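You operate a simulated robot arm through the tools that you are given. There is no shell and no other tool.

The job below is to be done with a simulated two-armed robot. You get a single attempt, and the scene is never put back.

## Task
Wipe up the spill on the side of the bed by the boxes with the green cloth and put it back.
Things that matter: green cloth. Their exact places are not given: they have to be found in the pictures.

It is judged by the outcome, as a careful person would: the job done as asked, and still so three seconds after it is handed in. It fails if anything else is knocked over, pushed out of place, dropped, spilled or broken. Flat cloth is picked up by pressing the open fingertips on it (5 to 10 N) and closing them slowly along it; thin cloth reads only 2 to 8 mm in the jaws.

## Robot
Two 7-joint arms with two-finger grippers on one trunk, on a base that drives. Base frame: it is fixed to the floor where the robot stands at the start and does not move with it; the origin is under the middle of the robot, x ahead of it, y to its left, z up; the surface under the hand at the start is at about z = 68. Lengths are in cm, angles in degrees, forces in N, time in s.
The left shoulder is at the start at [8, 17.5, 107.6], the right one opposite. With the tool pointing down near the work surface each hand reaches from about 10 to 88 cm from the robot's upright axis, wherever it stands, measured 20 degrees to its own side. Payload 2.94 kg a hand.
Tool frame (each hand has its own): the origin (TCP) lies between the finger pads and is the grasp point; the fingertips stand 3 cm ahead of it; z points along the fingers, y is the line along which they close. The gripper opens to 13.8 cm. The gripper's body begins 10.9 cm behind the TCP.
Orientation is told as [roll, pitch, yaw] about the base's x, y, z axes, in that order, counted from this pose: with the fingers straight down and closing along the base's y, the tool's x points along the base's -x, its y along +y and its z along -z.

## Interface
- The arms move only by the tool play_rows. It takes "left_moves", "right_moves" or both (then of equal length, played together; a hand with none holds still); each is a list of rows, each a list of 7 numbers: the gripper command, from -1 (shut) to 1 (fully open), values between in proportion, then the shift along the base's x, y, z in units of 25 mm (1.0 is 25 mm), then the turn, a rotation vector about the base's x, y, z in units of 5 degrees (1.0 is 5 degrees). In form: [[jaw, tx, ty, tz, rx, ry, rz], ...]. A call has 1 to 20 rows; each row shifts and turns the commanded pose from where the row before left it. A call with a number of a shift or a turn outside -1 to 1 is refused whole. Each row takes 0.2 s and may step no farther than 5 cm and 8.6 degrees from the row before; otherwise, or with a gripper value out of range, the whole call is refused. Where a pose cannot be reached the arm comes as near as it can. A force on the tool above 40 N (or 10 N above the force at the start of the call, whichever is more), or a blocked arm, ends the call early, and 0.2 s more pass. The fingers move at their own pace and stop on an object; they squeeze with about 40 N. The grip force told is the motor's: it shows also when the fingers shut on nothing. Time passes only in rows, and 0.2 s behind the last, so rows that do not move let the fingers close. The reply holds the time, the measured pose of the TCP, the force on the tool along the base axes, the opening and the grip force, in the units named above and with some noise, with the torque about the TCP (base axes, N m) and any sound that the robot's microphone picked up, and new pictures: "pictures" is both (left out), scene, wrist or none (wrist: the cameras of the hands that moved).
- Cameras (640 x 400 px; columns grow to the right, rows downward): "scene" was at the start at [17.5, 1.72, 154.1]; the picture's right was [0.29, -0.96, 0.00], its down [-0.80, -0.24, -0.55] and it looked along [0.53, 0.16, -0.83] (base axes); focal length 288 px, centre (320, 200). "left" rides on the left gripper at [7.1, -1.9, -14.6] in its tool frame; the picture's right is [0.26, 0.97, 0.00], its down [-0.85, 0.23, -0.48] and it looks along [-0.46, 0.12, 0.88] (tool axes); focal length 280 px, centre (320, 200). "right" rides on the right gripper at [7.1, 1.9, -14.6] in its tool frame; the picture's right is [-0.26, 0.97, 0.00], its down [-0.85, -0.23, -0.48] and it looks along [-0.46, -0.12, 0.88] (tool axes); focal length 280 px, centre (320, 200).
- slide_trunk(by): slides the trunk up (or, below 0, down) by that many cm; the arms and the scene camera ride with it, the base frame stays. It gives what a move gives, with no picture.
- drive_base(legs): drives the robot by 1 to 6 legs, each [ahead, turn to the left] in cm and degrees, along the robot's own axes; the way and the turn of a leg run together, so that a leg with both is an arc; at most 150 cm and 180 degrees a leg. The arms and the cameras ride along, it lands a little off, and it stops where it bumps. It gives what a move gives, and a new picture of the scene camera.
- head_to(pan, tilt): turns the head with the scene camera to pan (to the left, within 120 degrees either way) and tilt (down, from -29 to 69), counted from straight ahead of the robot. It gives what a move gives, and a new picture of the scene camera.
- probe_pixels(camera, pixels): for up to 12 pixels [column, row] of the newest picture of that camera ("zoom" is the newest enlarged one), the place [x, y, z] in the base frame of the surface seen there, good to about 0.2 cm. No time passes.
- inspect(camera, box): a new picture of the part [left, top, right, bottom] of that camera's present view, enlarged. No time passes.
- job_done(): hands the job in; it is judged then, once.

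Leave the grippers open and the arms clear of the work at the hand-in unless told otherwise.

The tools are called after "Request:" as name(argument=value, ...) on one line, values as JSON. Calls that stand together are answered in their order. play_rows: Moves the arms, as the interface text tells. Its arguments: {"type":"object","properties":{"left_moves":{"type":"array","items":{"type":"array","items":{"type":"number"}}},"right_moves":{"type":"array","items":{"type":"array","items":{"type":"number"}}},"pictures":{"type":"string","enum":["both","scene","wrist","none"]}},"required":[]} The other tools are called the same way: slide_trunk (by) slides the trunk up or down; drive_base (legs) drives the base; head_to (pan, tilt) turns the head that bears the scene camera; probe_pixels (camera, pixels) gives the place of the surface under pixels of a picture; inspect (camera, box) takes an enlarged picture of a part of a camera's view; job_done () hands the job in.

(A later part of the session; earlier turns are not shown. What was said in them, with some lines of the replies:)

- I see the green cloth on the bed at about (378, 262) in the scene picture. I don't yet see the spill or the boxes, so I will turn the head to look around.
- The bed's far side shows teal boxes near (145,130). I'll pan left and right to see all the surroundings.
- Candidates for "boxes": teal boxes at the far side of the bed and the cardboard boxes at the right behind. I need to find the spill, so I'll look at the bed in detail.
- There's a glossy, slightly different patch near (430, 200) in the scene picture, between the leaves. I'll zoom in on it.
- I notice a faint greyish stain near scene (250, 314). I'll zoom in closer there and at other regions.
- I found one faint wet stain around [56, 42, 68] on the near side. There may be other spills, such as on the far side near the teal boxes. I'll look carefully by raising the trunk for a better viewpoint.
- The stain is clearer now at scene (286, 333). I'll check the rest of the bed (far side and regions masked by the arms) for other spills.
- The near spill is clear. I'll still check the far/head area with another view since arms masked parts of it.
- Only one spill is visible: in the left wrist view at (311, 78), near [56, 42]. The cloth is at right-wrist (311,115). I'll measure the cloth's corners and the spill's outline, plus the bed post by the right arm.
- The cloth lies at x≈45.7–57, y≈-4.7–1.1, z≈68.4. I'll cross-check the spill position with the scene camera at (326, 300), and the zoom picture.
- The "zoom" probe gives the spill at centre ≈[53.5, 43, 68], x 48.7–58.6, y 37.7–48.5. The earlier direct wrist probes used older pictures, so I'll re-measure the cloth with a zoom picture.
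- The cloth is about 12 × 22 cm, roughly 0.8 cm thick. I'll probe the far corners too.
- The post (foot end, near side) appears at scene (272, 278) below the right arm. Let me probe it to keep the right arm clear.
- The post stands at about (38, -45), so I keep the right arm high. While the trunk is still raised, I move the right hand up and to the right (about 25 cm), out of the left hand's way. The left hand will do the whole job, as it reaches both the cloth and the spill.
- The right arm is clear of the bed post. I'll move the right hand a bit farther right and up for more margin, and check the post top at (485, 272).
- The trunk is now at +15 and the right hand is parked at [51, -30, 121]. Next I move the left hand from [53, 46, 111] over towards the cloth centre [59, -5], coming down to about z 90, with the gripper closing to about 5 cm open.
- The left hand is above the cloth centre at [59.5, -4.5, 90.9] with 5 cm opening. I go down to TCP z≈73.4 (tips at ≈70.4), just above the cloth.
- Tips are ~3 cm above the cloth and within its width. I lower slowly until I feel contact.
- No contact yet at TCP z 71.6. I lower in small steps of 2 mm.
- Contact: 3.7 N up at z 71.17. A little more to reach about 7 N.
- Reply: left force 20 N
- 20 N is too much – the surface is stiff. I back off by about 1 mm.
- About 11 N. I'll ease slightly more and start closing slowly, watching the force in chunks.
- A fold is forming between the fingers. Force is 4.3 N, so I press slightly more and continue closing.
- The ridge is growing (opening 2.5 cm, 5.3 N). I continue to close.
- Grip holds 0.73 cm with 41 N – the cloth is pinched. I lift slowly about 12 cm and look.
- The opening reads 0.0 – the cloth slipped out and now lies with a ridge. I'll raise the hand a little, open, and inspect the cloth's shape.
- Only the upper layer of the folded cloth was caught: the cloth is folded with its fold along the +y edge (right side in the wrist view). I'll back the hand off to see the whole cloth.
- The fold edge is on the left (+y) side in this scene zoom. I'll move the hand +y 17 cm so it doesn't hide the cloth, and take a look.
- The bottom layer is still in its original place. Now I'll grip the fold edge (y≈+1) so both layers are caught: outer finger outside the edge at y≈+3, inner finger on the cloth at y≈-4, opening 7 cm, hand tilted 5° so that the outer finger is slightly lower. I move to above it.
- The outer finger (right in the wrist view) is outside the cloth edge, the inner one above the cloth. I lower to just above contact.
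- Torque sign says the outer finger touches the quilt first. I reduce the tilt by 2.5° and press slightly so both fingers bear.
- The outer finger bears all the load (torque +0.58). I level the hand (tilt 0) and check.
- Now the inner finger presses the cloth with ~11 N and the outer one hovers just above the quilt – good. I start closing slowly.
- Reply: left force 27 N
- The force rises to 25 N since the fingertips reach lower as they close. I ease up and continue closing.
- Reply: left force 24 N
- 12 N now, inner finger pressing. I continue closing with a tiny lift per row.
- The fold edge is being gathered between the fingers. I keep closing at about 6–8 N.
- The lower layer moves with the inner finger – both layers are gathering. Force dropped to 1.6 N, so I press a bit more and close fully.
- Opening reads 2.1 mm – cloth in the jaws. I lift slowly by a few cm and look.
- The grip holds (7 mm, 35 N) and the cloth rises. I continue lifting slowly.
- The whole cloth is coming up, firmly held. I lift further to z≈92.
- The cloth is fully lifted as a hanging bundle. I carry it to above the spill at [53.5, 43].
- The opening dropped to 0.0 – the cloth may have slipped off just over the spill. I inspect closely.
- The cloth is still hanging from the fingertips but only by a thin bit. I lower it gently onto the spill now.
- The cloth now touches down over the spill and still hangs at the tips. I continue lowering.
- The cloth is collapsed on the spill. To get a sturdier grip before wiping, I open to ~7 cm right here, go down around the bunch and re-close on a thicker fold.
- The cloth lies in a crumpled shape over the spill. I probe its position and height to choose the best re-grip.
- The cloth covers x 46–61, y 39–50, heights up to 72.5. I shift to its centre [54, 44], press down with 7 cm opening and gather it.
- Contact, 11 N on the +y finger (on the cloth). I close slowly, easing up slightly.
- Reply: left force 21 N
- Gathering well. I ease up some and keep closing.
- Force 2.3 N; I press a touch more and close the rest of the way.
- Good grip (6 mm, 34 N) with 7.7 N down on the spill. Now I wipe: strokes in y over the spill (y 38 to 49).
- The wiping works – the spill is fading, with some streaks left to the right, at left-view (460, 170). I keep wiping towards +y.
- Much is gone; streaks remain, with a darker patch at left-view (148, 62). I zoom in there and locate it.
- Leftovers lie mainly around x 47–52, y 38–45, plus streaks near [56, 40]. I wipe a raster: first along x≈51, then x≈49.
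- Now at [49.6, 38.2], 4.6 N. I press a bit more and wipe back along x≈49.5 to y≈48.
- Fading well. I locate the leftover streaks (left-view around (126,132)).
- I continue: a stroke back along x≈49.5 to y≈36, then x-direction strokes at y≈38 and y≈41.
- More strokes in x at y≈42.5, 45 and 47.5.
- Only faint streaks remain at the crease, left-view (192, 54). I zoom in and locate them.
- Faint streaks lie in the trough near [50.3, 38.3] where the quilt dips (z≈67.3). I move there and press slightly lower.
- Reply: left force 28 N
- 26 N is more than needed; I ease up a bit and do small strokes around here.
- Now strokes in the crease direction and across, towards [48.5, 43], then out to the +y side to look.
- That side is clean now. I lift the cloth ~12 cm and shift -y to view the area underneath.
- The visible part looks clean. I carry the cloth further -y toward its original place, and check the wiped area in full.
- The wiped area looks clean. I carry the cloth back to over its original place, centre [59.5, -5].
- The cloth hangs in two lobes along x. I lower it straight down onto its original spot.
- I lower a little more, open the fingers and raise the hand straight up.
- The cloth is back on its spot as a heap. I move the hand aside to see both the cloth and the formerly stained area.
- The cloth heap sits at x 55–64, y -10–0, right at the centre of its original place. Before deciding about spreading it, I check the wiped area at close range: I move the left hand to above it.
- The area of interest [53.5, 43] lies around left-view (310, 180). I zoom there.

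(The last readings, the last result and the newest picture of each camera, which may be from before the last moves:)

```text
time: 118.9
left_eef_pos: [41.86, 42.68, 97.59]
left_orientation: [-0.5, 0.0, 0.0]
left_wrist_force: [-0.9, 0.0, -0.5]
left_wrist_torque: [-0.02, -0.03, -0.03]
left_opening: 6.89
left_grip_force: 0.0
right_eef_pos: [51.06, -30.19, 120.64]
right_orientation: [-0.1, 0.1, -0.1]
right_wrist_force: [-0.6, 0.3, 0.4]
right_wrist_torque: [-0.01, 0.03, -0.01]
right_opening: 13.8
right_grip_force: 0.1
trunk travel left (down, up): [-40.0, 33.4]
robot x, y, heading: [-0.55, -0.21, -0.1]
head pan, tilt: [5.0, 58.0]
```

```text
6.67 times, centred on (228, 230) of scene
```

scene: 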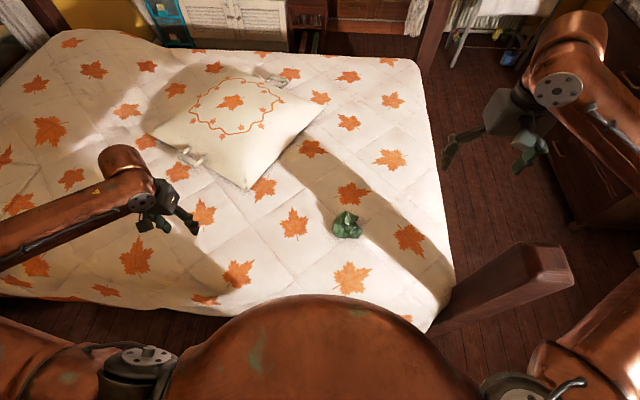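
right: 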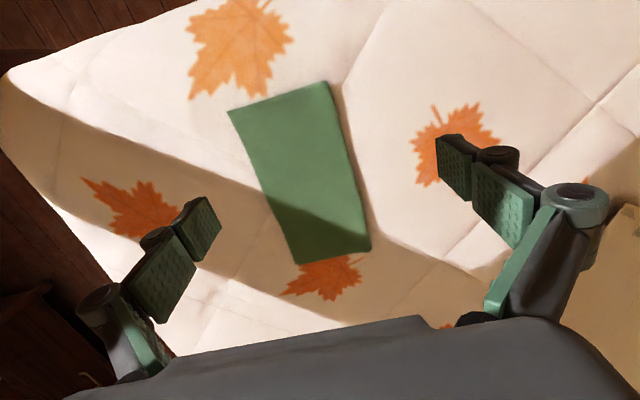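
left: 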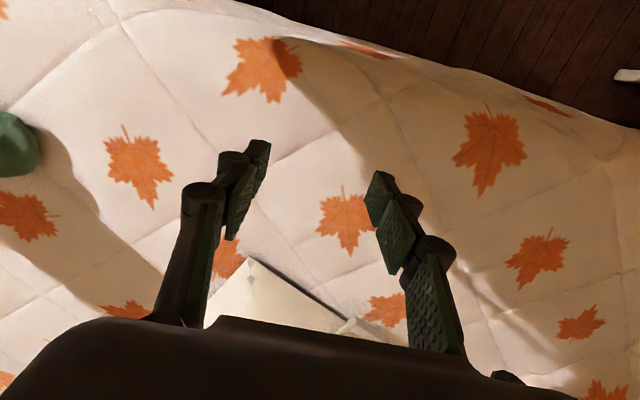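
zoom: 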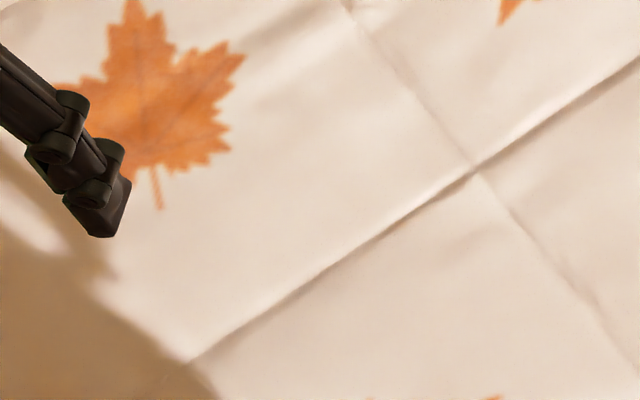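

The spill is completely gone. The cloth is back on its place but heaped; I'd like to spread it somewhat along x, its original long direction. I'll turn the gripper by -90° (so it opens along x) while moving back above the cloth, with the fingers closed.

Request:
play_rows(left_moves=[[-0.5, 0.352, -0.955, 0, 0, 0, -0.9], [-1, 0.352, -0.955, 0, 0, 0, -0.9], [-1, 0.352, -0.955, 0, 0, 0, -0.9], [-1, 0.352, -0.955, 0, 0, 0, -0.9], [-1, 0.352, -0.955, 0, 0, 0, -0.9], [-1, 0.352, -0.955, 0, 0, 0, -0.9], [-1, 0.352, -0.955, 0, 0, 0, -0.9], [-1, 0.352, -0.955, 0, 0, 0, -0.9], [-1, 0.352, -0.955, 0, 0, 0, -0.9], [-1, 0.352, -0.955, 0, 0, 0, -0.9], [-1, 0.352, -0.955, 0, 0, 0, -0.9], [-1, 0.352, -0.955, 0, 0, 0, -0.9], [-1, 0.352, -0.955, 0, 0, 0, -0.9], [-1, 0.352, -0.955, 0, 0, 0, -0.9], [-1, 0.352, -0.955, 0, 0, 0, -0.9], [-1, 0.352, -0.955, 0, 0, 0, -0.9], [-1, 0.352, -0.955, 0, 0, 0, -0.9], [-1, 0.352, -0.955, 0, 0, 0, -0.9], [-1, 0.352, -0.955, 0, 0, 0, -0.9], [-1, 0.352, -0.955, 0, 0, 0, -0.9]], pictures="both")

```text
time: 123.1
left_eef_pos: [59.49, -5.63, 97.53]
left_orientation: [-0.5, 0.1, -90.1]
left_wrist_force: [-0.4, 0.1, 0.2]
left_wrist_torque: [0.0, 0.03, -0.02]
left_opening: 0.0
left_grip_force: 28.5
right_eef_pos: [51.12, -30.31, 120.39]
right_orientation: [0.1, -0.1, 0.1]
right_wrist_force: [-0.1, -0.1, 0.8]
right_wrist_torque: [0.03, -0.03, 0.0]
right_opening: 13.8
right_grip_force: 0.0
trunk travel left (down, up): [-40.0, 33.4]
robot x, y, heading: [-0.11, -0.07, 0.1]
head pan, tilt: [5.0, 58.0]
```

scene: 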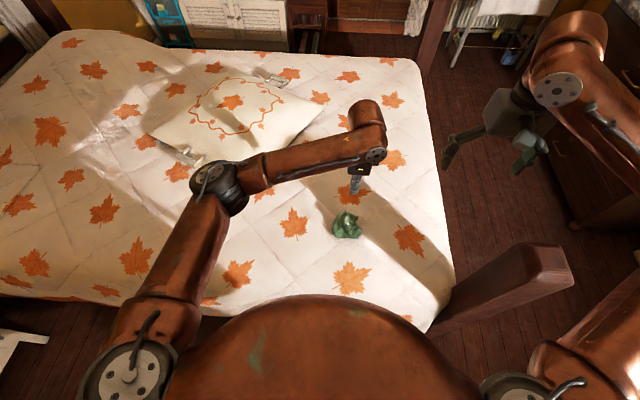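
left: 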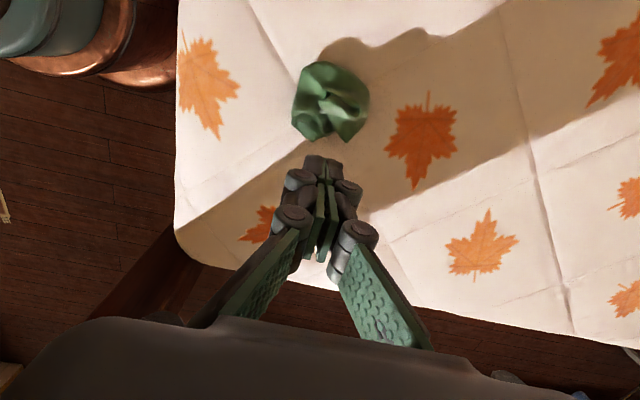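

Reached yaw -90 above the heap. I look closely at the heap's folds.

Request:
inspect(camera="left", box=[266, 50, 394, 150])

Request:
probe_pixels(camera="zoom", pixels=[[320, 200], [200, 200], [200, 330], [260, 120], [330, 60], [420, 130], [460, 210], [400, 300], [280, 300], [350, 250], [380, 220], [250, 220]])

```text
4.00 times, centred on (330, 100) of left
```

zoom: 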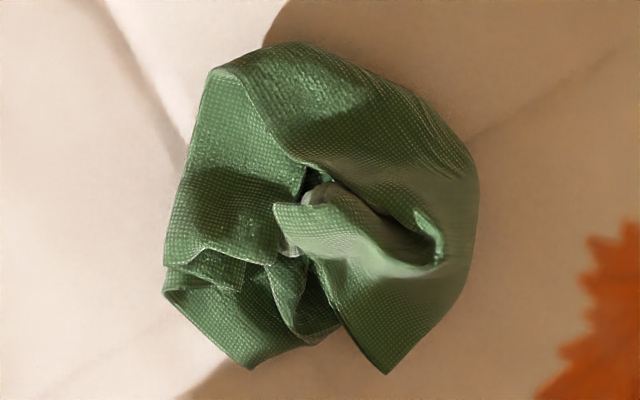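

```text
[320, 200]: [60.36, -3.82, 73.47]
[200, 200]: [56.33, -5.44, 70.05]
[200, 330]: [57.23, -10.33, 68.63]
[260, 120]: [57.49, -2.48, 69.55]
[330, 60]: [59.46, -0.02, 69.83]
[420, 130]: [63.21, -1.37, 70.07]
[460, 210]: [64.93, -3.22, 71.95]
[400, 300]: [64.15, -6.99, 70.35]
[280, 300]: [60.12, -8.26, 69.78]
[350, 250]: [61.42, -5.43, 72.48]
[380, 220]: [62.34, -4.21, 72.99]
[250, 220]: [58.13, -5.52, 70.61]
```

There's a central pocket at about [60, -4]. I insert the closed fingers there and then open them along x to push the folds outward symmetrically.

Request:
play_rows(left_moves=[[-1, 0.1, 0.2, -1, 0, 0, 0], [-1, 0.1, 0.2, -1, 0, 0, 0], [-1, 0, 0.1, -1, 0, 0, 0], [-1, 0, 0, -1, 0, 0, 0], [-1, 0, 0, -1, 0, 0, 0], [-1, 0, 0, -1, 0, 0, 0], [-1, 0, 0, -1, 0, 0, 0], [-1, 0, 0, -0.8, 0, 0, 0], [-1, 0, 0, -0.6, 0, 0, 0], [-1, 0, 0, -0.4, 0, 0, 0], [-1, 0, 0, -0.4, 0, 0, 0], [-1, 0, 0, -0.4, 0, 0, 0]], pictures="wrist")

```text
time: 125.7
left_eef_pos: [59.94, -4.27, 73.56]
left_orientation: [-0.5, 0.0, -90.0]
left_wrist_force: [-0.1, 0.5, -0.5]
left_wrist_torque: [0.02, 0.0, 0.01]
left_opening: 0.02
left_grip_force: 28.5
right_eef_pos: [51.04, -30.08, 120.59]
right_orientation: [0.0, 0.0, 0.0]
right_wrist_force: [0.9, -0.8, 0.8]
right_wrist_torque: [-0.01, -0.01, -0.01]
right_opening: 13.81
right_grip_force: 0.1
trunk travel left (down, up): [-40.0, 33.4]
robot x, y, heading: [0.04, 0.06, 0.0]
head pan, tilt: [5.0, 58.0]
```

left: 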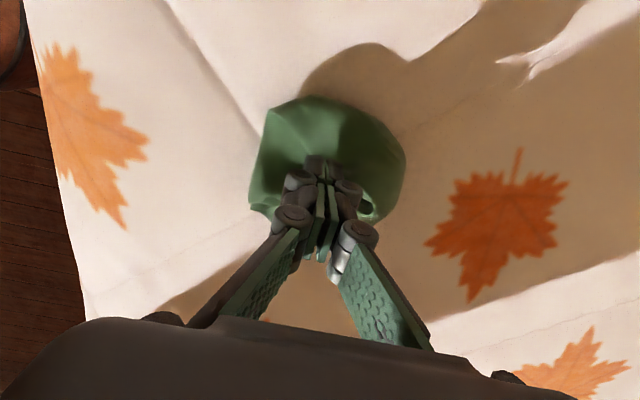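

Tips are at z≈70.6 inside the heap. I go down ~1.5 cm more, to light contact.

Request:
play_rows(left_moves=[[-1, 0, 0, -0.3, 0, 0, 0], [-1, 0, 0, -0.2, 0, 0, 0], [-1, 0, 0, -0.1, 0, 0, 0], [-1, 0, 0, 0, 0, 0, 0]], pictures="none")

```text
time: 126.7
left_eef_pos: [60.05, -4.07, 72.07]
left_orientation: [-0.5, 0.1, -89.9]
left_wrist_force: [-0.2, -0.8, 0.7]
left_wrist_torque: [-0.03, -0.02, 0.02]
left_opening: 0.0
left_grip_force: 28.6
right_eef_pos: [51.01, -30.3, 120.66]
right_orientation: [0.0, 0.0, 0.1]
right_wrist_force: [-0.1, 0.0, -0.5]
right_wrist_torque: [0.0, -0.04, 0.0]
right_opening: 13.8
right_grip_force: 0.1
trunk travel left (down, up): [-40.0, 33.4]
robot x, y, heading: [0.03, 0.24, 0.1]
head pan, tilt: [5.0, 58.0]
```

Request:
play_rows(left_moves=[[-1, 0, 0, -0.15, 0, 0, 0], [-1, 0, 0, -0.08, 0, 0, 0], [-1, 0, 0, 0, 0, 0, 0]], pictures="none")

```text
time: 127.5
left_eef_pos: [59.97, -4.1, 71.61]
left_orientation: [-0.6, -0.1, -90.0]
left_wrist_force: [0.1, 0.0, 7.8]
left_wrist_torque: [-0.04, -0.03, -0.03]
left_opening: 0.01
left_grip_force: 28.1
right_eef_pos: [50.91, -30.23, 120.57]
right_orientation: [0.0, 0.0, -0.1]
right_wrist_force: [-0.2, -0.3, -0.3]
right_wrist_torque: [0.0, 0.0, 0.03]
right_opening: 13.78
right_grip_force: 0.0
trunk travel left (down, up): [-40.0, 33.4]
robot x, y, heading: [-0.1, -0.17, 0.0]
head pan, tilt: [5.0, 58.0]
```

7.8 N of contact. I open slowly along x.

Request:
play_rows(left_moves=[[-0.9, 0, 0, 0, 0, 0, 0], [-0.8, 0, 0, 0, 0, 0, 0], [-0.7, 0, 0, 0, 0, 0, 0], [-0.6, 0, 0, 0, 0, 0, 0], [-0.5, 0, 0, 0, 0, 0, 0], [-0.4, 0, 0, 0, 0, 0, 0]], pictures="wrist")

```text
time: 128.9
left_eef_pos: [60.04, -3.99, 71.5]
left_orientation: [-0.5, 0.0, -90.0]
left_wrist_force: [0.3, -0.2, 2.0]
left_wrist_torque: [-0.02, -0.01, 0.02]
left_opening: 3.97
left_grip_force: 1.5
right_eef_pos: [50.9, -30.37, 120.57]
right_orientation: [0.0, 0.0, 0.0]
right_wrist_force: [1.2, -0.1, 0.0]
right_wrist_torque: [-0.01, -0.02, 0.0]
right_opening: 13.8
right_grip_force: 0.0
trunk travel left (down, up): [-40.0, 33.4]
robot x, y, heading: [-0.05, -0.02, 0.1]
head pan, tilt: [5.0, 58.0]
```

left: 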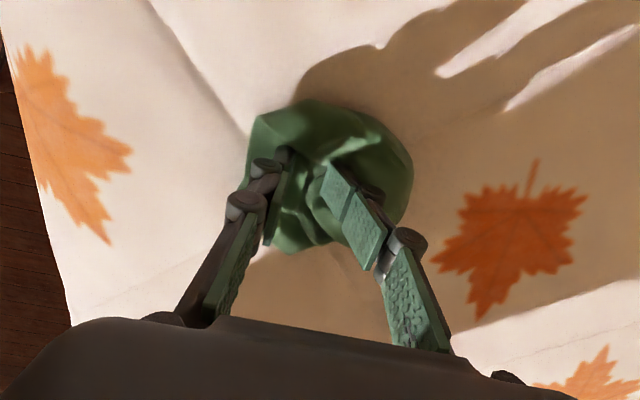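

The folds are spreading. I keep some pressure and open further.

Request:
play_rows(left_moves=[[-0.35, 0, 0, -0.08, 0, 0, 0], [-0.25, 0, 0, -0.04, 0, 0, 0], [-0.15, 0, 0, -0.02, 0, 0, 0], [-0.05, 0, 0, -0.02, 0, 0, 0], [0.05, 0, 0, 0, 0, 0, 0], [0.15, 0, 0, 0, 0, 0, 0]], pictures="wrist")

```text
time: 130.3
left_eef_pos: [60.05, -4.18, 71.03]
left_orientation: [-0.4, 0.0, -90.0]
left_wrist_force: [0.1, -0.3, 2.0]
left_wrist_torque: [-0.03, -0.04, 0.04]
left_opening: 7.81
left_grip_force: 1.6
right_eef_pos: [50.91, -30.2, 120.63]
right_orientation: [0.1, 0.0, 0.0]
right_wrist_force: [-0.2, 0.5, -0.2]
right_wrist_torque: [-0.01, 0.0, -0.01]
right_opening: 13.81
right_grip_force: 0.0
trunk travel left (down, up): [-40.0, 33.4]
robot x, y, heading: [-0.16, 0.15, 0.0]
head pan, tilt: [5.0, 58.0]
```

left: 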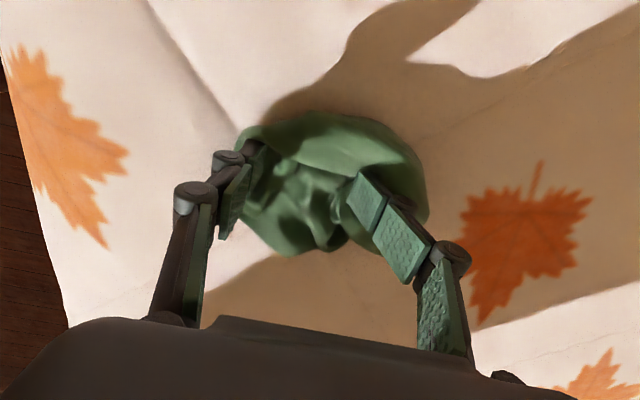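

It widens along x. I continue to nearly full opening.

Request:
play_rows(left_moves=[[0.2, 0, 0, -0.04, 0, 0, 0], [0.3, 0, 0, -0.02, 0, 0, 0], [0.4, 0, 0, -0.02, 0, 0, 0], [0.5, 0, 0, 0, 0, 0, 0], [0.6, 0, 0, 0, 0, 0, 0], [0.7, 0, 0, 0, 0, 0, 0], [0.8, 0, 0, 0, 0, 0, 0], [0.9, 0, 0, 0, 0, 0, 0]], pictures="wrist")

```text
time: 132.1
left_eef_pos: [60.04, -4.06, 71.01]
left_orientation: [-0.5, 0.1, -90.0]
left_wrist_force: [-1.1, 0.0, -0.5]
left_wrist_torque: [-0.01, -0.03, -0.01]
left_opening: 13.13
left_grip_force: 0.1
right_eef_pos: [51.18, -30.27, 120.43]
right_orientation: [0.0, 0.0, 0.0]
right_wrist_force: [0.6, 1.0, 0.7]
right_wrist_torque: [0.0, 0.03, 0.01]
right_opening: 13.8
right_grip_force: 0.1
trunk travel left (down, up): [-40.0, 33.4]
robot x, y, heading: [-0.38, -0.53, -0.0]
head pan, tilt: [5.0, 58.0]
```

left: 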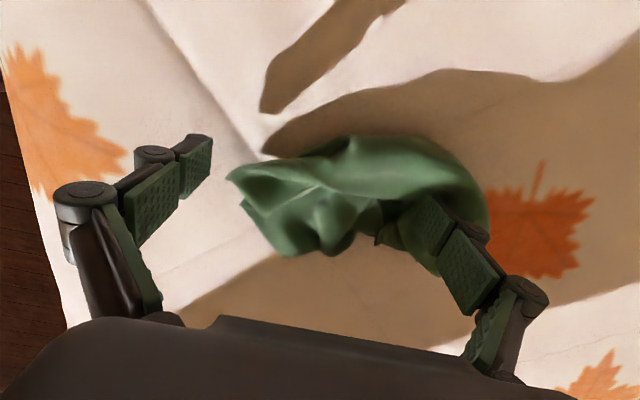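

The cloth is now spread along x. I raise the hand slowly and look.

Request:
play_rows(left_moves=[[0.9, 0, 0, 0.3, 0, 0, 0], [0.9, 0, 0, 0.5, 0, 0, 0], [0.9, 0, 0, 0.8, 0, 0, 0], [0.9, 0, 0, 1, 0, 0, 0], [0.9, 0, 0, 1, 0, 0, 0], [0.9, 0, 0.5, 1, 0, 0, 0], [0.9, 0, 0.8, 1, 0, 0, 0], [0.9, 0, 1, 1, 0, 0, 0], [0.9, 0, 1, 1, 0, 0, 0], [0.9, 0, 1, 0.5, 0, 0, 0]], pictures="both")

Request:
inspect(camera="left", box=[230, 60, 450, 220])

Request:
inspect(camera="scene", box=[296, 190, 392, 270])

Request:
probe_pixels(camera="scene", pixels=[[345, 225], [340, 215], [350, 235], [335, 225], [355, 225], [345, 210], [345, 240], [360, 215]])

```text
time: 134.3
left_eef_pos: [59.75, 6.72, 91.28]
left_orientation: [-0.5, 0.1, -90.0]
left_wrist_force: [0.2, -0.1, 0.6]
left_wrist_torque: [0.0, 0.02, 0.02]
left_opening: 13.13
left_grip_force: 0.0
right_eef_pos: [51.04, -30.15, 120.58]
right_orientation: [0.0, 0.1, -0.1]
right_wrist_force: [0.5, 0.2, 0.0]
right_wrist_torque: [-0.04, 0.0, 0.05]
right_opening: 13.77
right_grip_force: 0.1
trunk travel left (down, up): [-40.0, 33.4]
robot x, y, heading: [0.22, -0.09, 0.1]
head pan, tilt: [5.0, 58.0]
```

scene: 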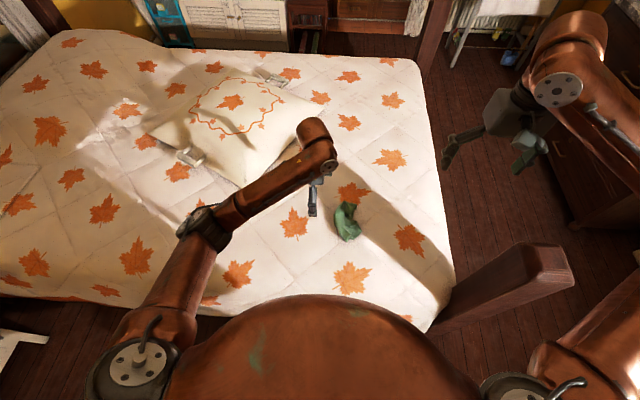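
left: 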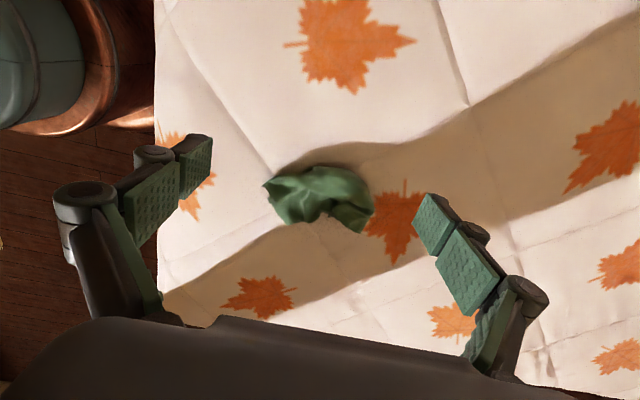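

```text
2.50 times, centred on (340, 140) of left
```

zoom: 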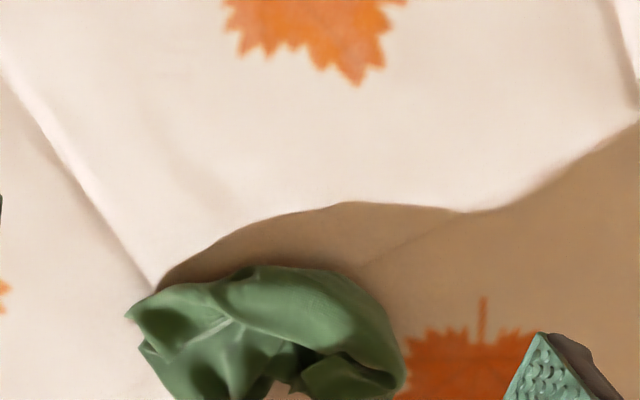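

```text
5.00 times, centred on (344, 230) of scene
```

zoom: 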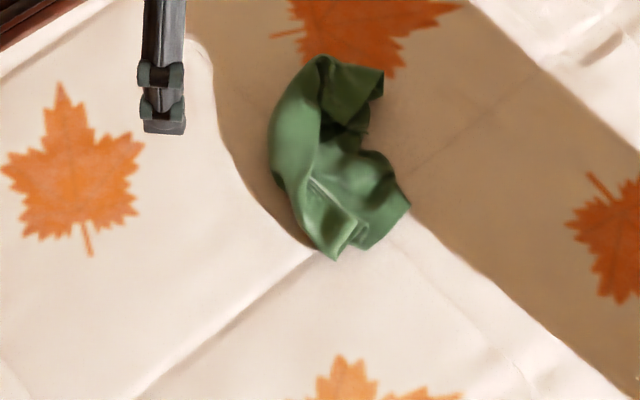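

```text
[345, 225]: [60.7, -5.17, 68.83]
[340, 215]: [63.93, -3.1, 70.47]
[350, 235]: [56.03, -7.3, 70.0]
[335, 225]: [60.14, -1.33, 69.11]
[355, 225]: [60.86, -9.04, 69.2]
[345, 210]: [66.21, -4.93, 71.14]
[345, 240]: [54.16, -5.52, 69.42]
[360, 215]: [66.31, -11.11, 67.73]
```

The cloth now spans x 54–70, y -10.5–0, flatter and within its original footprint. One more gentle step: press on its near end at [56.5, -6] with closed fingers and drag it toward -x a few cm.

Request:
play_rows(left_moves=[[0, -0.163, -0.625, -0.4, 0, 0, 0], [-1, -0.163, -0.625, -0.6, 0, 0, 0], [-1, -0.163, -0.625, -0.8, 0, 0, 0], [-1, -0.163, -0.625, -0.8, 0, 0, 0], [-1, -0.163, -0.625, -0.8, 0, 0, 0], [-1, -0.163, -0.625, -0.8, 0, 0, 0], [-1, -0.163, -0.625, -0.8, 0, 0, 0], [-1, -0.163, -0.625, -0.8, 0, 0, 0], [-1, 0, 0, -0.5, 0, 0, 0]], pictures="wrist")

```text
time: 136.3
left_eef_pos: [56.64, -5.87, 75.42]
left_orientation: [-0.5, 0.0, -90.0]
left_wrist_force: [-0.2, 0.3, -1.1]
left_wrist_torque: [-0.03, 0.0, -0.04]
left_opening: 0.0
left_grip_force: 28.7
right_eef_pos: [50.96, -30.2, 120.5]
right_orientation: [0.0, 0.0, 0.0]
right_wrist_force: [0.0, 0.3, 0.8]
right_wrist_torque: [-0.02, 0.04, -0.03]
right_opening: 13.81
right_grip_force: 0.0
trunk travel left (down, up): [-40.0, 33.4]
robot x, y, heading: [0.18, 0.13, 0.1]
head pan, tilt: [5.0, 58.0]
```

left: 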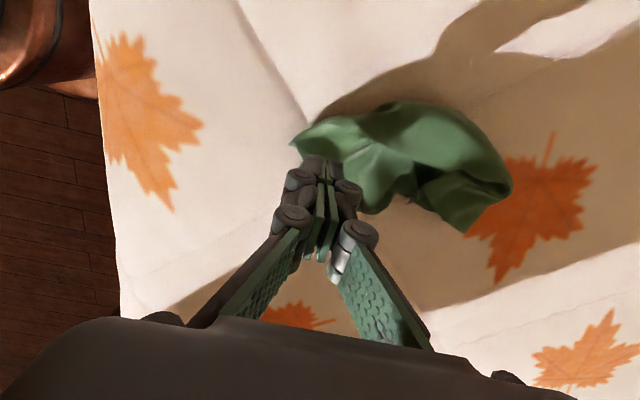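

The tips are above the near end. I lower until a light contact.

Request:
play_rows(left_moves=[[-1, 0, 0, -0.5, 0, 0, 0], [-1, 0, 0, -0.4, 0, 0, 0], [-1, 0, 0, -0.3, 0, 0, 0], [-1, 0, 0, -0.15, 0, 0, 0], [-1, 0, 0, 0, 0, 0, 0]], pictures="none")

```text
time: 137.5
left_eef_pos: [56.69, -5.7, 72.07]
left_orientation: [-0.4, 0.0, -90.0]
left_wrist_force: [-0.1, 0.4, 0.1]
left_wrist_torque: [-0.02, -0.01, 0.02]
left_opening: 0.02
left_grip_force: 28.4
right_eef_pos: [50.97, -30.24, 120.47]
right_orientation: [0.0, 0.0, 0.0]
right_wrist_force: [-0.5, -0.9, -0.6]
right_wrist_torque: [0.03, 0.01, 0.0]
right_opening: 13.8
right_grip_force: 0.1
trunk travel left (down, up): [-40.0, 33.4]
robot x, y, heading: [0.05, 0.08, 0.1]
head pan, tilt: [5.0, 58.0]
```

Request:
play_rows(left_moves=[[-1, 0, 0, -0.12, 0, 0, 0], [-1, 0, 0, -0.08, 0, 0, 0], [-1, 0, 0, 0, 0, 0, 0]], pictures="wrist")

```text
time: 138.3
left_eef_pos: [56.68, -5.72, 71.54]
left_orientation: [-0.5, 0.0, -89.9]
left_wrist_force: [-0.2, 0.1, 0.2]
left_wrist_torque: [0.01, 0.01, 0.04]
left_opening: 0.0
left_grip_force: 28.8
right_eef_pos: [51.09, -30.31, 120.66]
right_orientation: [0.1, 0.0, 0.0]
right_wrist_force: [0.0, 0.9, 0.4]
right_wrist_torque: [-0.02, 0.01, -0.03]
right_opening: 13.85
right_grip_force: 0.0
trunk travel left (down, up): [-40.0, 33.4]
robot x, y, heading: [-0.11, -0.3, -0.2]
head pan, tilt: [5.0, 58.0]
```

left: 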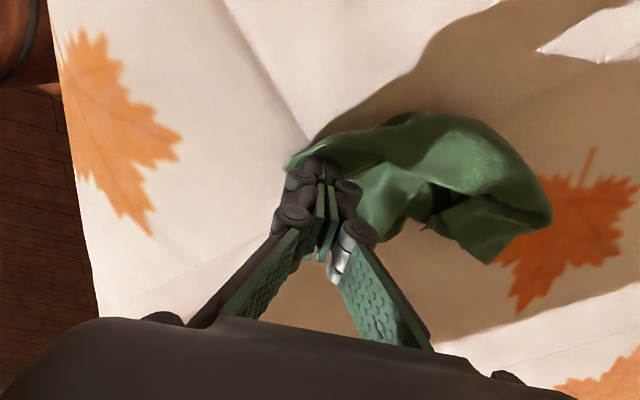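

Request:
play_rows(left_moves=[[-1, 0, 0, -0.1, 0, 0, 0], [-1, 0, 0, -0.05, 0, 0, 0], [-1, 0, 0, 0, 0, 0, 0]], pictures="none")

```text
time: 139.1
left_eef_pos: [56.73, -5.82, 71.25]
left_orientation: [-0.5, 0.0, -90.1]
left_wrist_force: [-0.8, -0.3, 2.0]
left_wrist_torque: [-0.05, 0.02, 0.01]
left_opening: 0.0
left_grip_force: 28.0
right_eef_pos: [51.03, -30.28, 120.52]
right_orientation: [0.0, 0.0, 0.0]
right_wrist_force: [-0.2, -0.1, 0.1]
right_wrist_torque: [0.0, -0.04, -0.03]
right_opening: 13.8
right_grip_force: 0.1
trunk travel left (down, up): [-40.0, 33.4]
robot x, y, heading: [0.19, 0.04, -0.2]
head pan, tilt: [5.0, 58.0]
```

Light contact (2 N). I press a touch more and drag 5 cm toward -x.

Request:
play_rows(left_moves=[[-1, 0, 0, -0.05, 0, 0, 0], [-1, -0.2, 0, 0, 0, 0, 0], [-1, -0.3, 0, 0, 0, 0, 0], [-1, -0.3, 0, 0, 0, 0, 0], [-1, -0.3, 0, 0, 0, 0, 0], [-1, -0.3, 0, 0, 0, 0, 0], [-1, -0.3, 0, 0, 0, 0, 0], [-1, -0.3, 0, 0, 0, 0, 0]], pictures="wrist")

```text
time: 140.9
left_eef_pos: [51.66, -5.77, 71.11]
left_orientation: [-0.5, 0.0, -90.0]
left_wrist_force: [-0.5, 0.4, 1.1]
left_wrist_torque: [0.0, -0.02, 0.01]
left_opening: 0.02
left_grip_force: 28.0
right_eef_pos: [50.97, -30.25, 120.53]
right_orientation: [0.0, 0.1, 0.1]
right_wrist_force: [-0.2, 0.2, -0.5]
right_wrist_torque: [-0.03, 0.01, -0.02]
right_opening: 13.8
right_grip_force: 0.0
trunk travel left (down, up): [-40.0, 33.4]
robot x, y, heading: [0.23, 0.3, 0.1]
head pan, tilt: [5.0, 58.0]
```

left: 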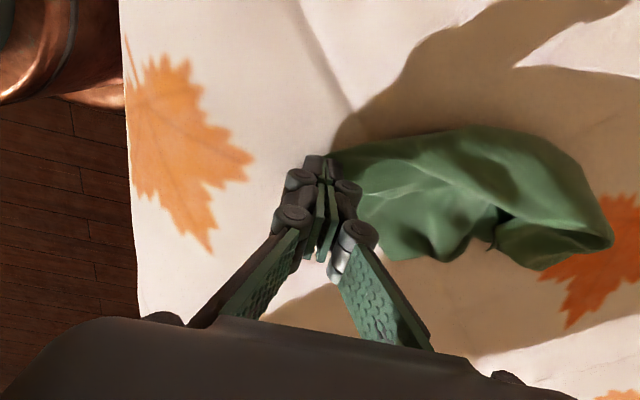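

The near end followed and the cloth is spread more. I raise the hand and move it clear to take a look.

Request:
play_rows(left_moves=[[-1, 0, 0, 0.4, 0, 0, 0], [-1, 0, 0, 0.8, 0, 0, 0], [-1, 0, 0, 1, 0, 0, 0], [-1, 0, 0, 1, 0, 0, 0], [-0.5, 0, 0.5, 1, 0, 0, 0.5], [0, 0, 1, 1, 0, 0, 1], [0, 0, 1, 1, 0, 0, 1], [0, 0, 1, 1, 0, 0, 1], [0, 0, 1, 0.5, 0, 0, 1], [0, 0, 1, 0, 0, 0, 1], [0, 0, 1, 0, 0, 0, 1], [0, 0, 1, 0, 0, 0, 1], [0, 0, 1, 0, 0, 0, 1]], pictures="both")

Request:
inspect(camera="scene", box=[296, 190, 392, 270])

Request:
probe_pixels(camera="zoom", pixels=[[320, 200], [330, 260], [360, 270], [290, 150], [300, 70], [370, 90], [400, 200], [275, 130]])

```text
time: 143.7
left_eef_pos: [51.71, 15.5, 90.38]
left_orientation: [-0.6, 0.0, -47.4]
left_wrist_force: [0.6, 1.0, -0.8]
left_wrist_torque: [-0.02, 0.01, 0.0]
left_opening: 6.92
left_grip_force: 0.1
right_eef_pos: [50.99, -30.14, 120.55]
right_orientation: [0.1, 0.0, 0.0]
right_wrist_force: [-0.5, 0.9, 0.4]
right_wrist_torque: [0.03, 0.02, 0.0]
right_opening: 13.79
right_grip_force: 0.0
trunk travel left (down, up): [-40.0, 33.4]
robot x, y, heading: [0.22, -0.2, -0.0]
head pan, tilt: [5.0, 58.0]
```

scene: 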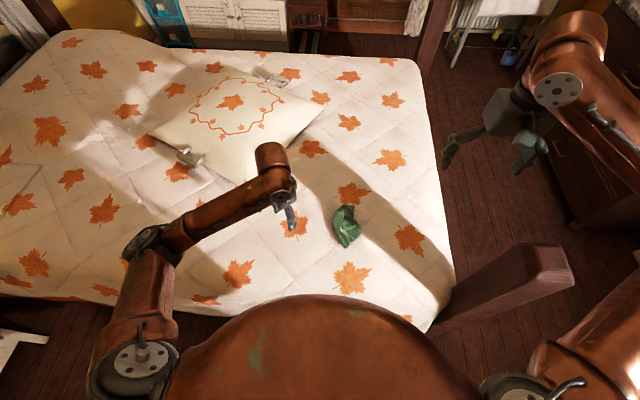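
left: 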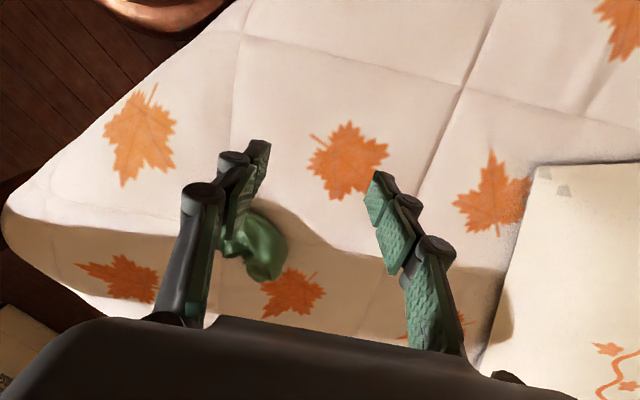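

```text
5.00 times, centred on (344, 230) of scene
```

zoom: 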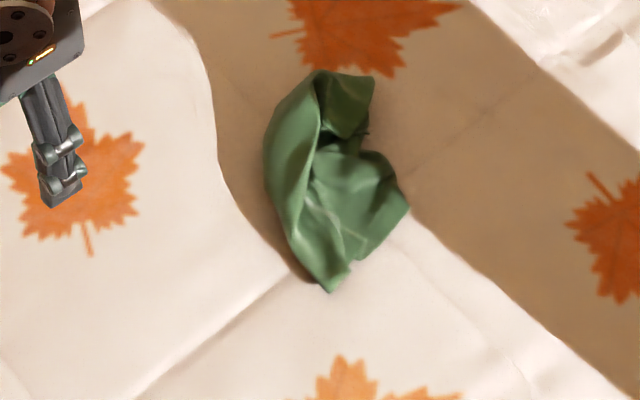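

```text
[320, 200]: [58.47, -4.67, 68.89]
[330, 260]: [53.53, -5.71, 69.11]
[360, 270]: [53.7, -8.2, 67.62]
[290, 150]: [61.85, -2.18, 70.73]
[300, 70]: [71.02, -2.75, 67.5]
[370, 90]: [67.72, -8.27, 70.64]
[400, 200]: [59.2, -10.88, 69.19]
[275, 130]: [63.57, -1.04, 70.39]
```

The cloth now lies spread over x 51–70, y -11–0, centred on its original place. Finally, I bring the left hand back over to its start side, turned straight, gripper open and higher, clear of the work.

Request:
play_rows(left_moves=[[0.3, 0, 0.9, 0.6, 0, 0, 0.7], [0.6, 0, 0.9, 0.6, 0, 0, 0.7], [1, 0, 0.9, 0.6, 0, 0, 0.7], [1, 0, 0.9, 0.6, 0, 0, 0.7], [1, 0, 0.9, 0.6, 0, 0, 0.7], [1, 0, 0.9, 0.6, 0, 0, 0.7], [1, 0, 0.9, 0.6, 0, 0, 0.7], [1, 0, 0.9, 0.6, 0, 0, 0.7], [1, 0, 0.9, 0.6, 0, 0, 0.7], [1, 0, 0.9, 0.6, 0, 0, 0.7], [1, 0, 0.9, 0.6, 0, 0, 0.7], [1, 0, 0.9, 0.6, 0, 0, 0.7], [1, 0, 0.9, 0.6, 0, 0, 0.7], [1, 0, 0.5, 0.2, 0, 0, 0.3]], pictures="both")

Request:
inspect(camera="left", box=[180, 0, 436, 160])

Request:
inspect(camera="scene", box=[130, 160, 450, 360])

```text
time: 146.7
left_eef_pos: [51.69, 45.98, 110.36]
left_orientation: [-0.6, 0.0, -0.5]
left_wrist_force: [0.2, -0.4, -0.8]
left_wrist_torque: [-0.02, 0.0, 0.02]
left_opening: 13.82
left_grip_force: 0.0
right_eef_pos: [51.12, -30.11, 120.5]
right_orientation: [-0.1, 0.0, 0.0]
right_wrist_force: [-0.2, 0.0, 0.0]
right_wrist_torque: [0.03, 0.07, 0.05]
right_opening: 13.79
right_grip_force: 0.1
trunk travel left (down, up): [-40.0, 33.4]
robot x, y, heading: [-0.49, -0.04, -0.1]
head pan, tilt: [5.0, 58.0]
```

scene: 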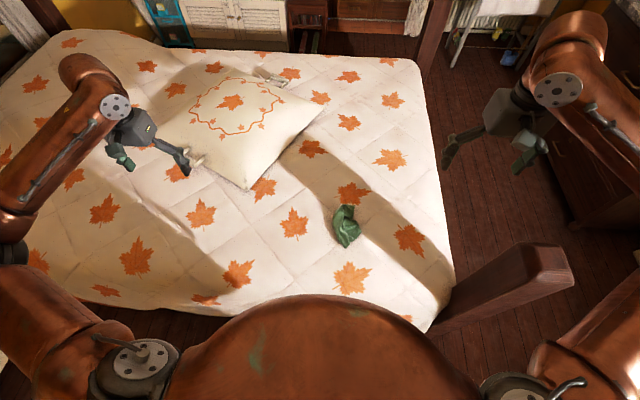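
left: 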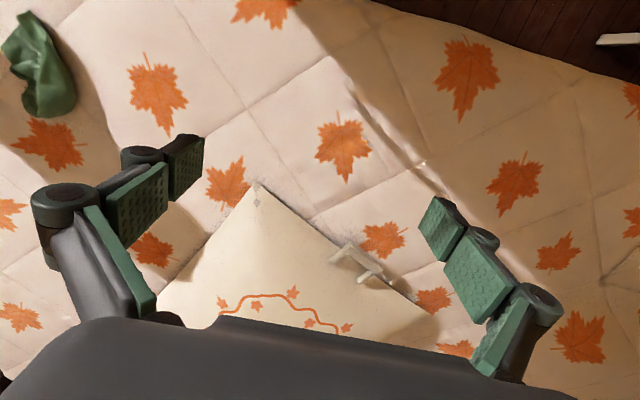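

```text
2.50 times, centred on (308, 80) of left
```

zoom: 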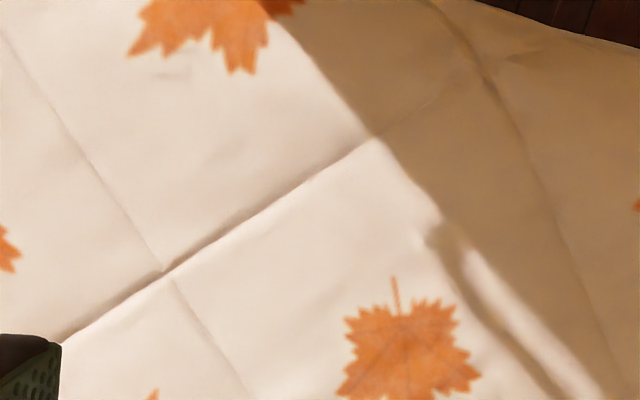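

```text
2.00 times, centred on (290, 260) of scene
```

zoom: 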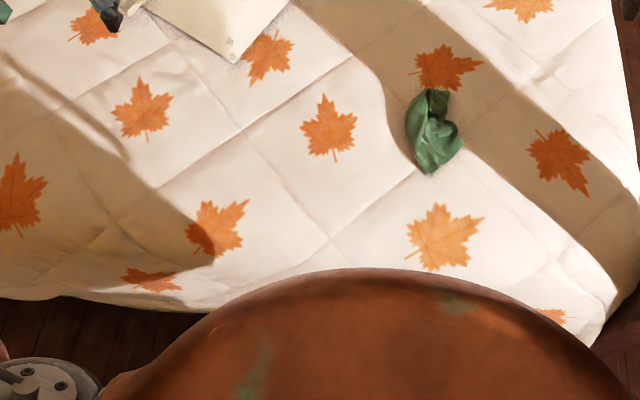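

The quilt is clean and everything else is undisturbed. As a last check, I look for any other spill on the parts of the bed that were earlier hidden by the arm.

Request:
head_to(pan=35, tilt=42)

Request:
inspect(camera="scene", box=[80, 100, 320, 250])

Request:
inspect(camera="scene", box=[320, 100, 560, 250])

Request:
inspect(camera="scene", box=[80, 220, 320, 370])

```text
time: 147.7
left_eef_pos: [51.74, 45.95, 110.23]
left_orientation: [-0.4, -0.1, -0.4]
left_wrist_force: [0.5, -0.3, 0.4]
left_wrist_torque: [0.03, 0.01, -0.02]
left_opening: 13.79
left_grip_force: 0.1
right_eef_pos: [50.97, -30.21, 120.6]
right_orientation: [0.0, 0.0, 0.0]
right_wrist_force: [-0.4, 0.4, 0.4]
right_wrist_torque: [0.0, 0.0, 0.03]
right_opening: 13.8
right_grip_force: 0.3
trunk travel left (down, up): [-40.0, 33.4]
robot x, y, heading: [-0.38, 0.1, 0.0]
head pan, tilt: [35.0, 42.0]
```

scene: 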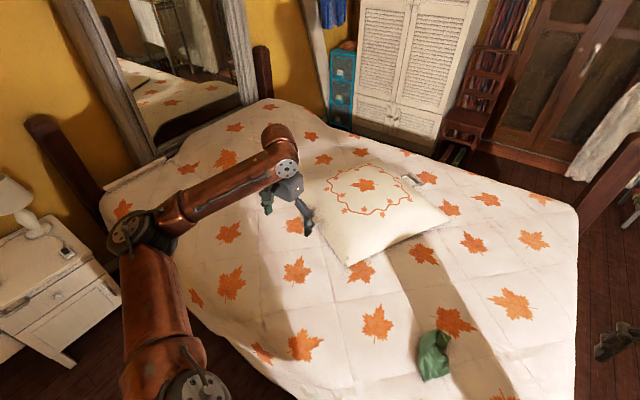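

```text
2.67 times, centred on (200, 175) of scene
```

zoom: 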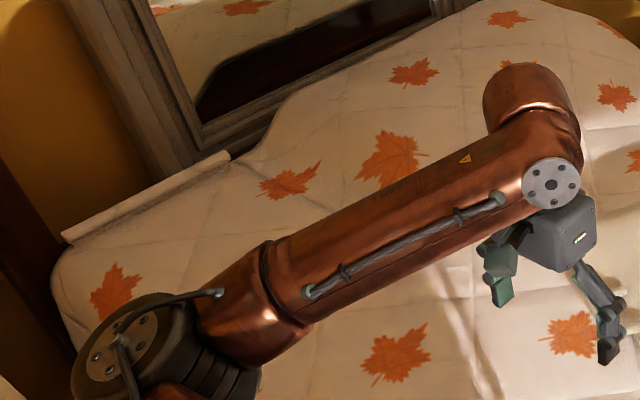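

```text
2.67 times, centred on (440, 175) of scene
```

zoom: 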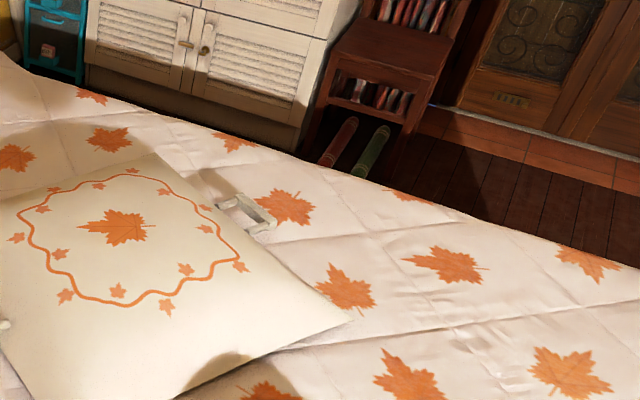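

```text
2.67 times, centred on (200, 295) of scene
```

zoom: 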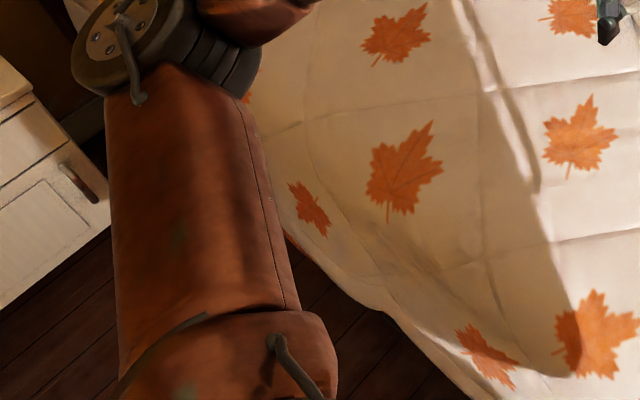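

There are no other spills on the bed. The stain is gone and the cloth is back on its spot. Both grippers are open and clear, so I hand the job in.

Request:
job_done()

```text
The job is handed in.
```

The spill is wiped up and the green cloth is back where it was, but it lies crumpled instead of in its original neat fold.

- **Spill:** I found one stain, on the near side of the bed, and wiped it until close-up pictures showed nothing left. I saw no other spills on the parts of the bed I could see. "The boxes" could have meant either the teal ones or the cardboard one, so I took this single stain as the one you meant.
- **Cloth:** My first grip slipped and caught only the top layer, so I picked it up again by the folded edge, and the fold was lost. I spread it out afterwards. It is centred on its original spot and now covers about 19 × 11 cm, compared with 24 × 12 cm before.
- **Everything else:** I saw nothing knocked over or moved. Both grippers are open and the arms are clear. I left the right arm parked to the side and the trunk raised about 15 cm.
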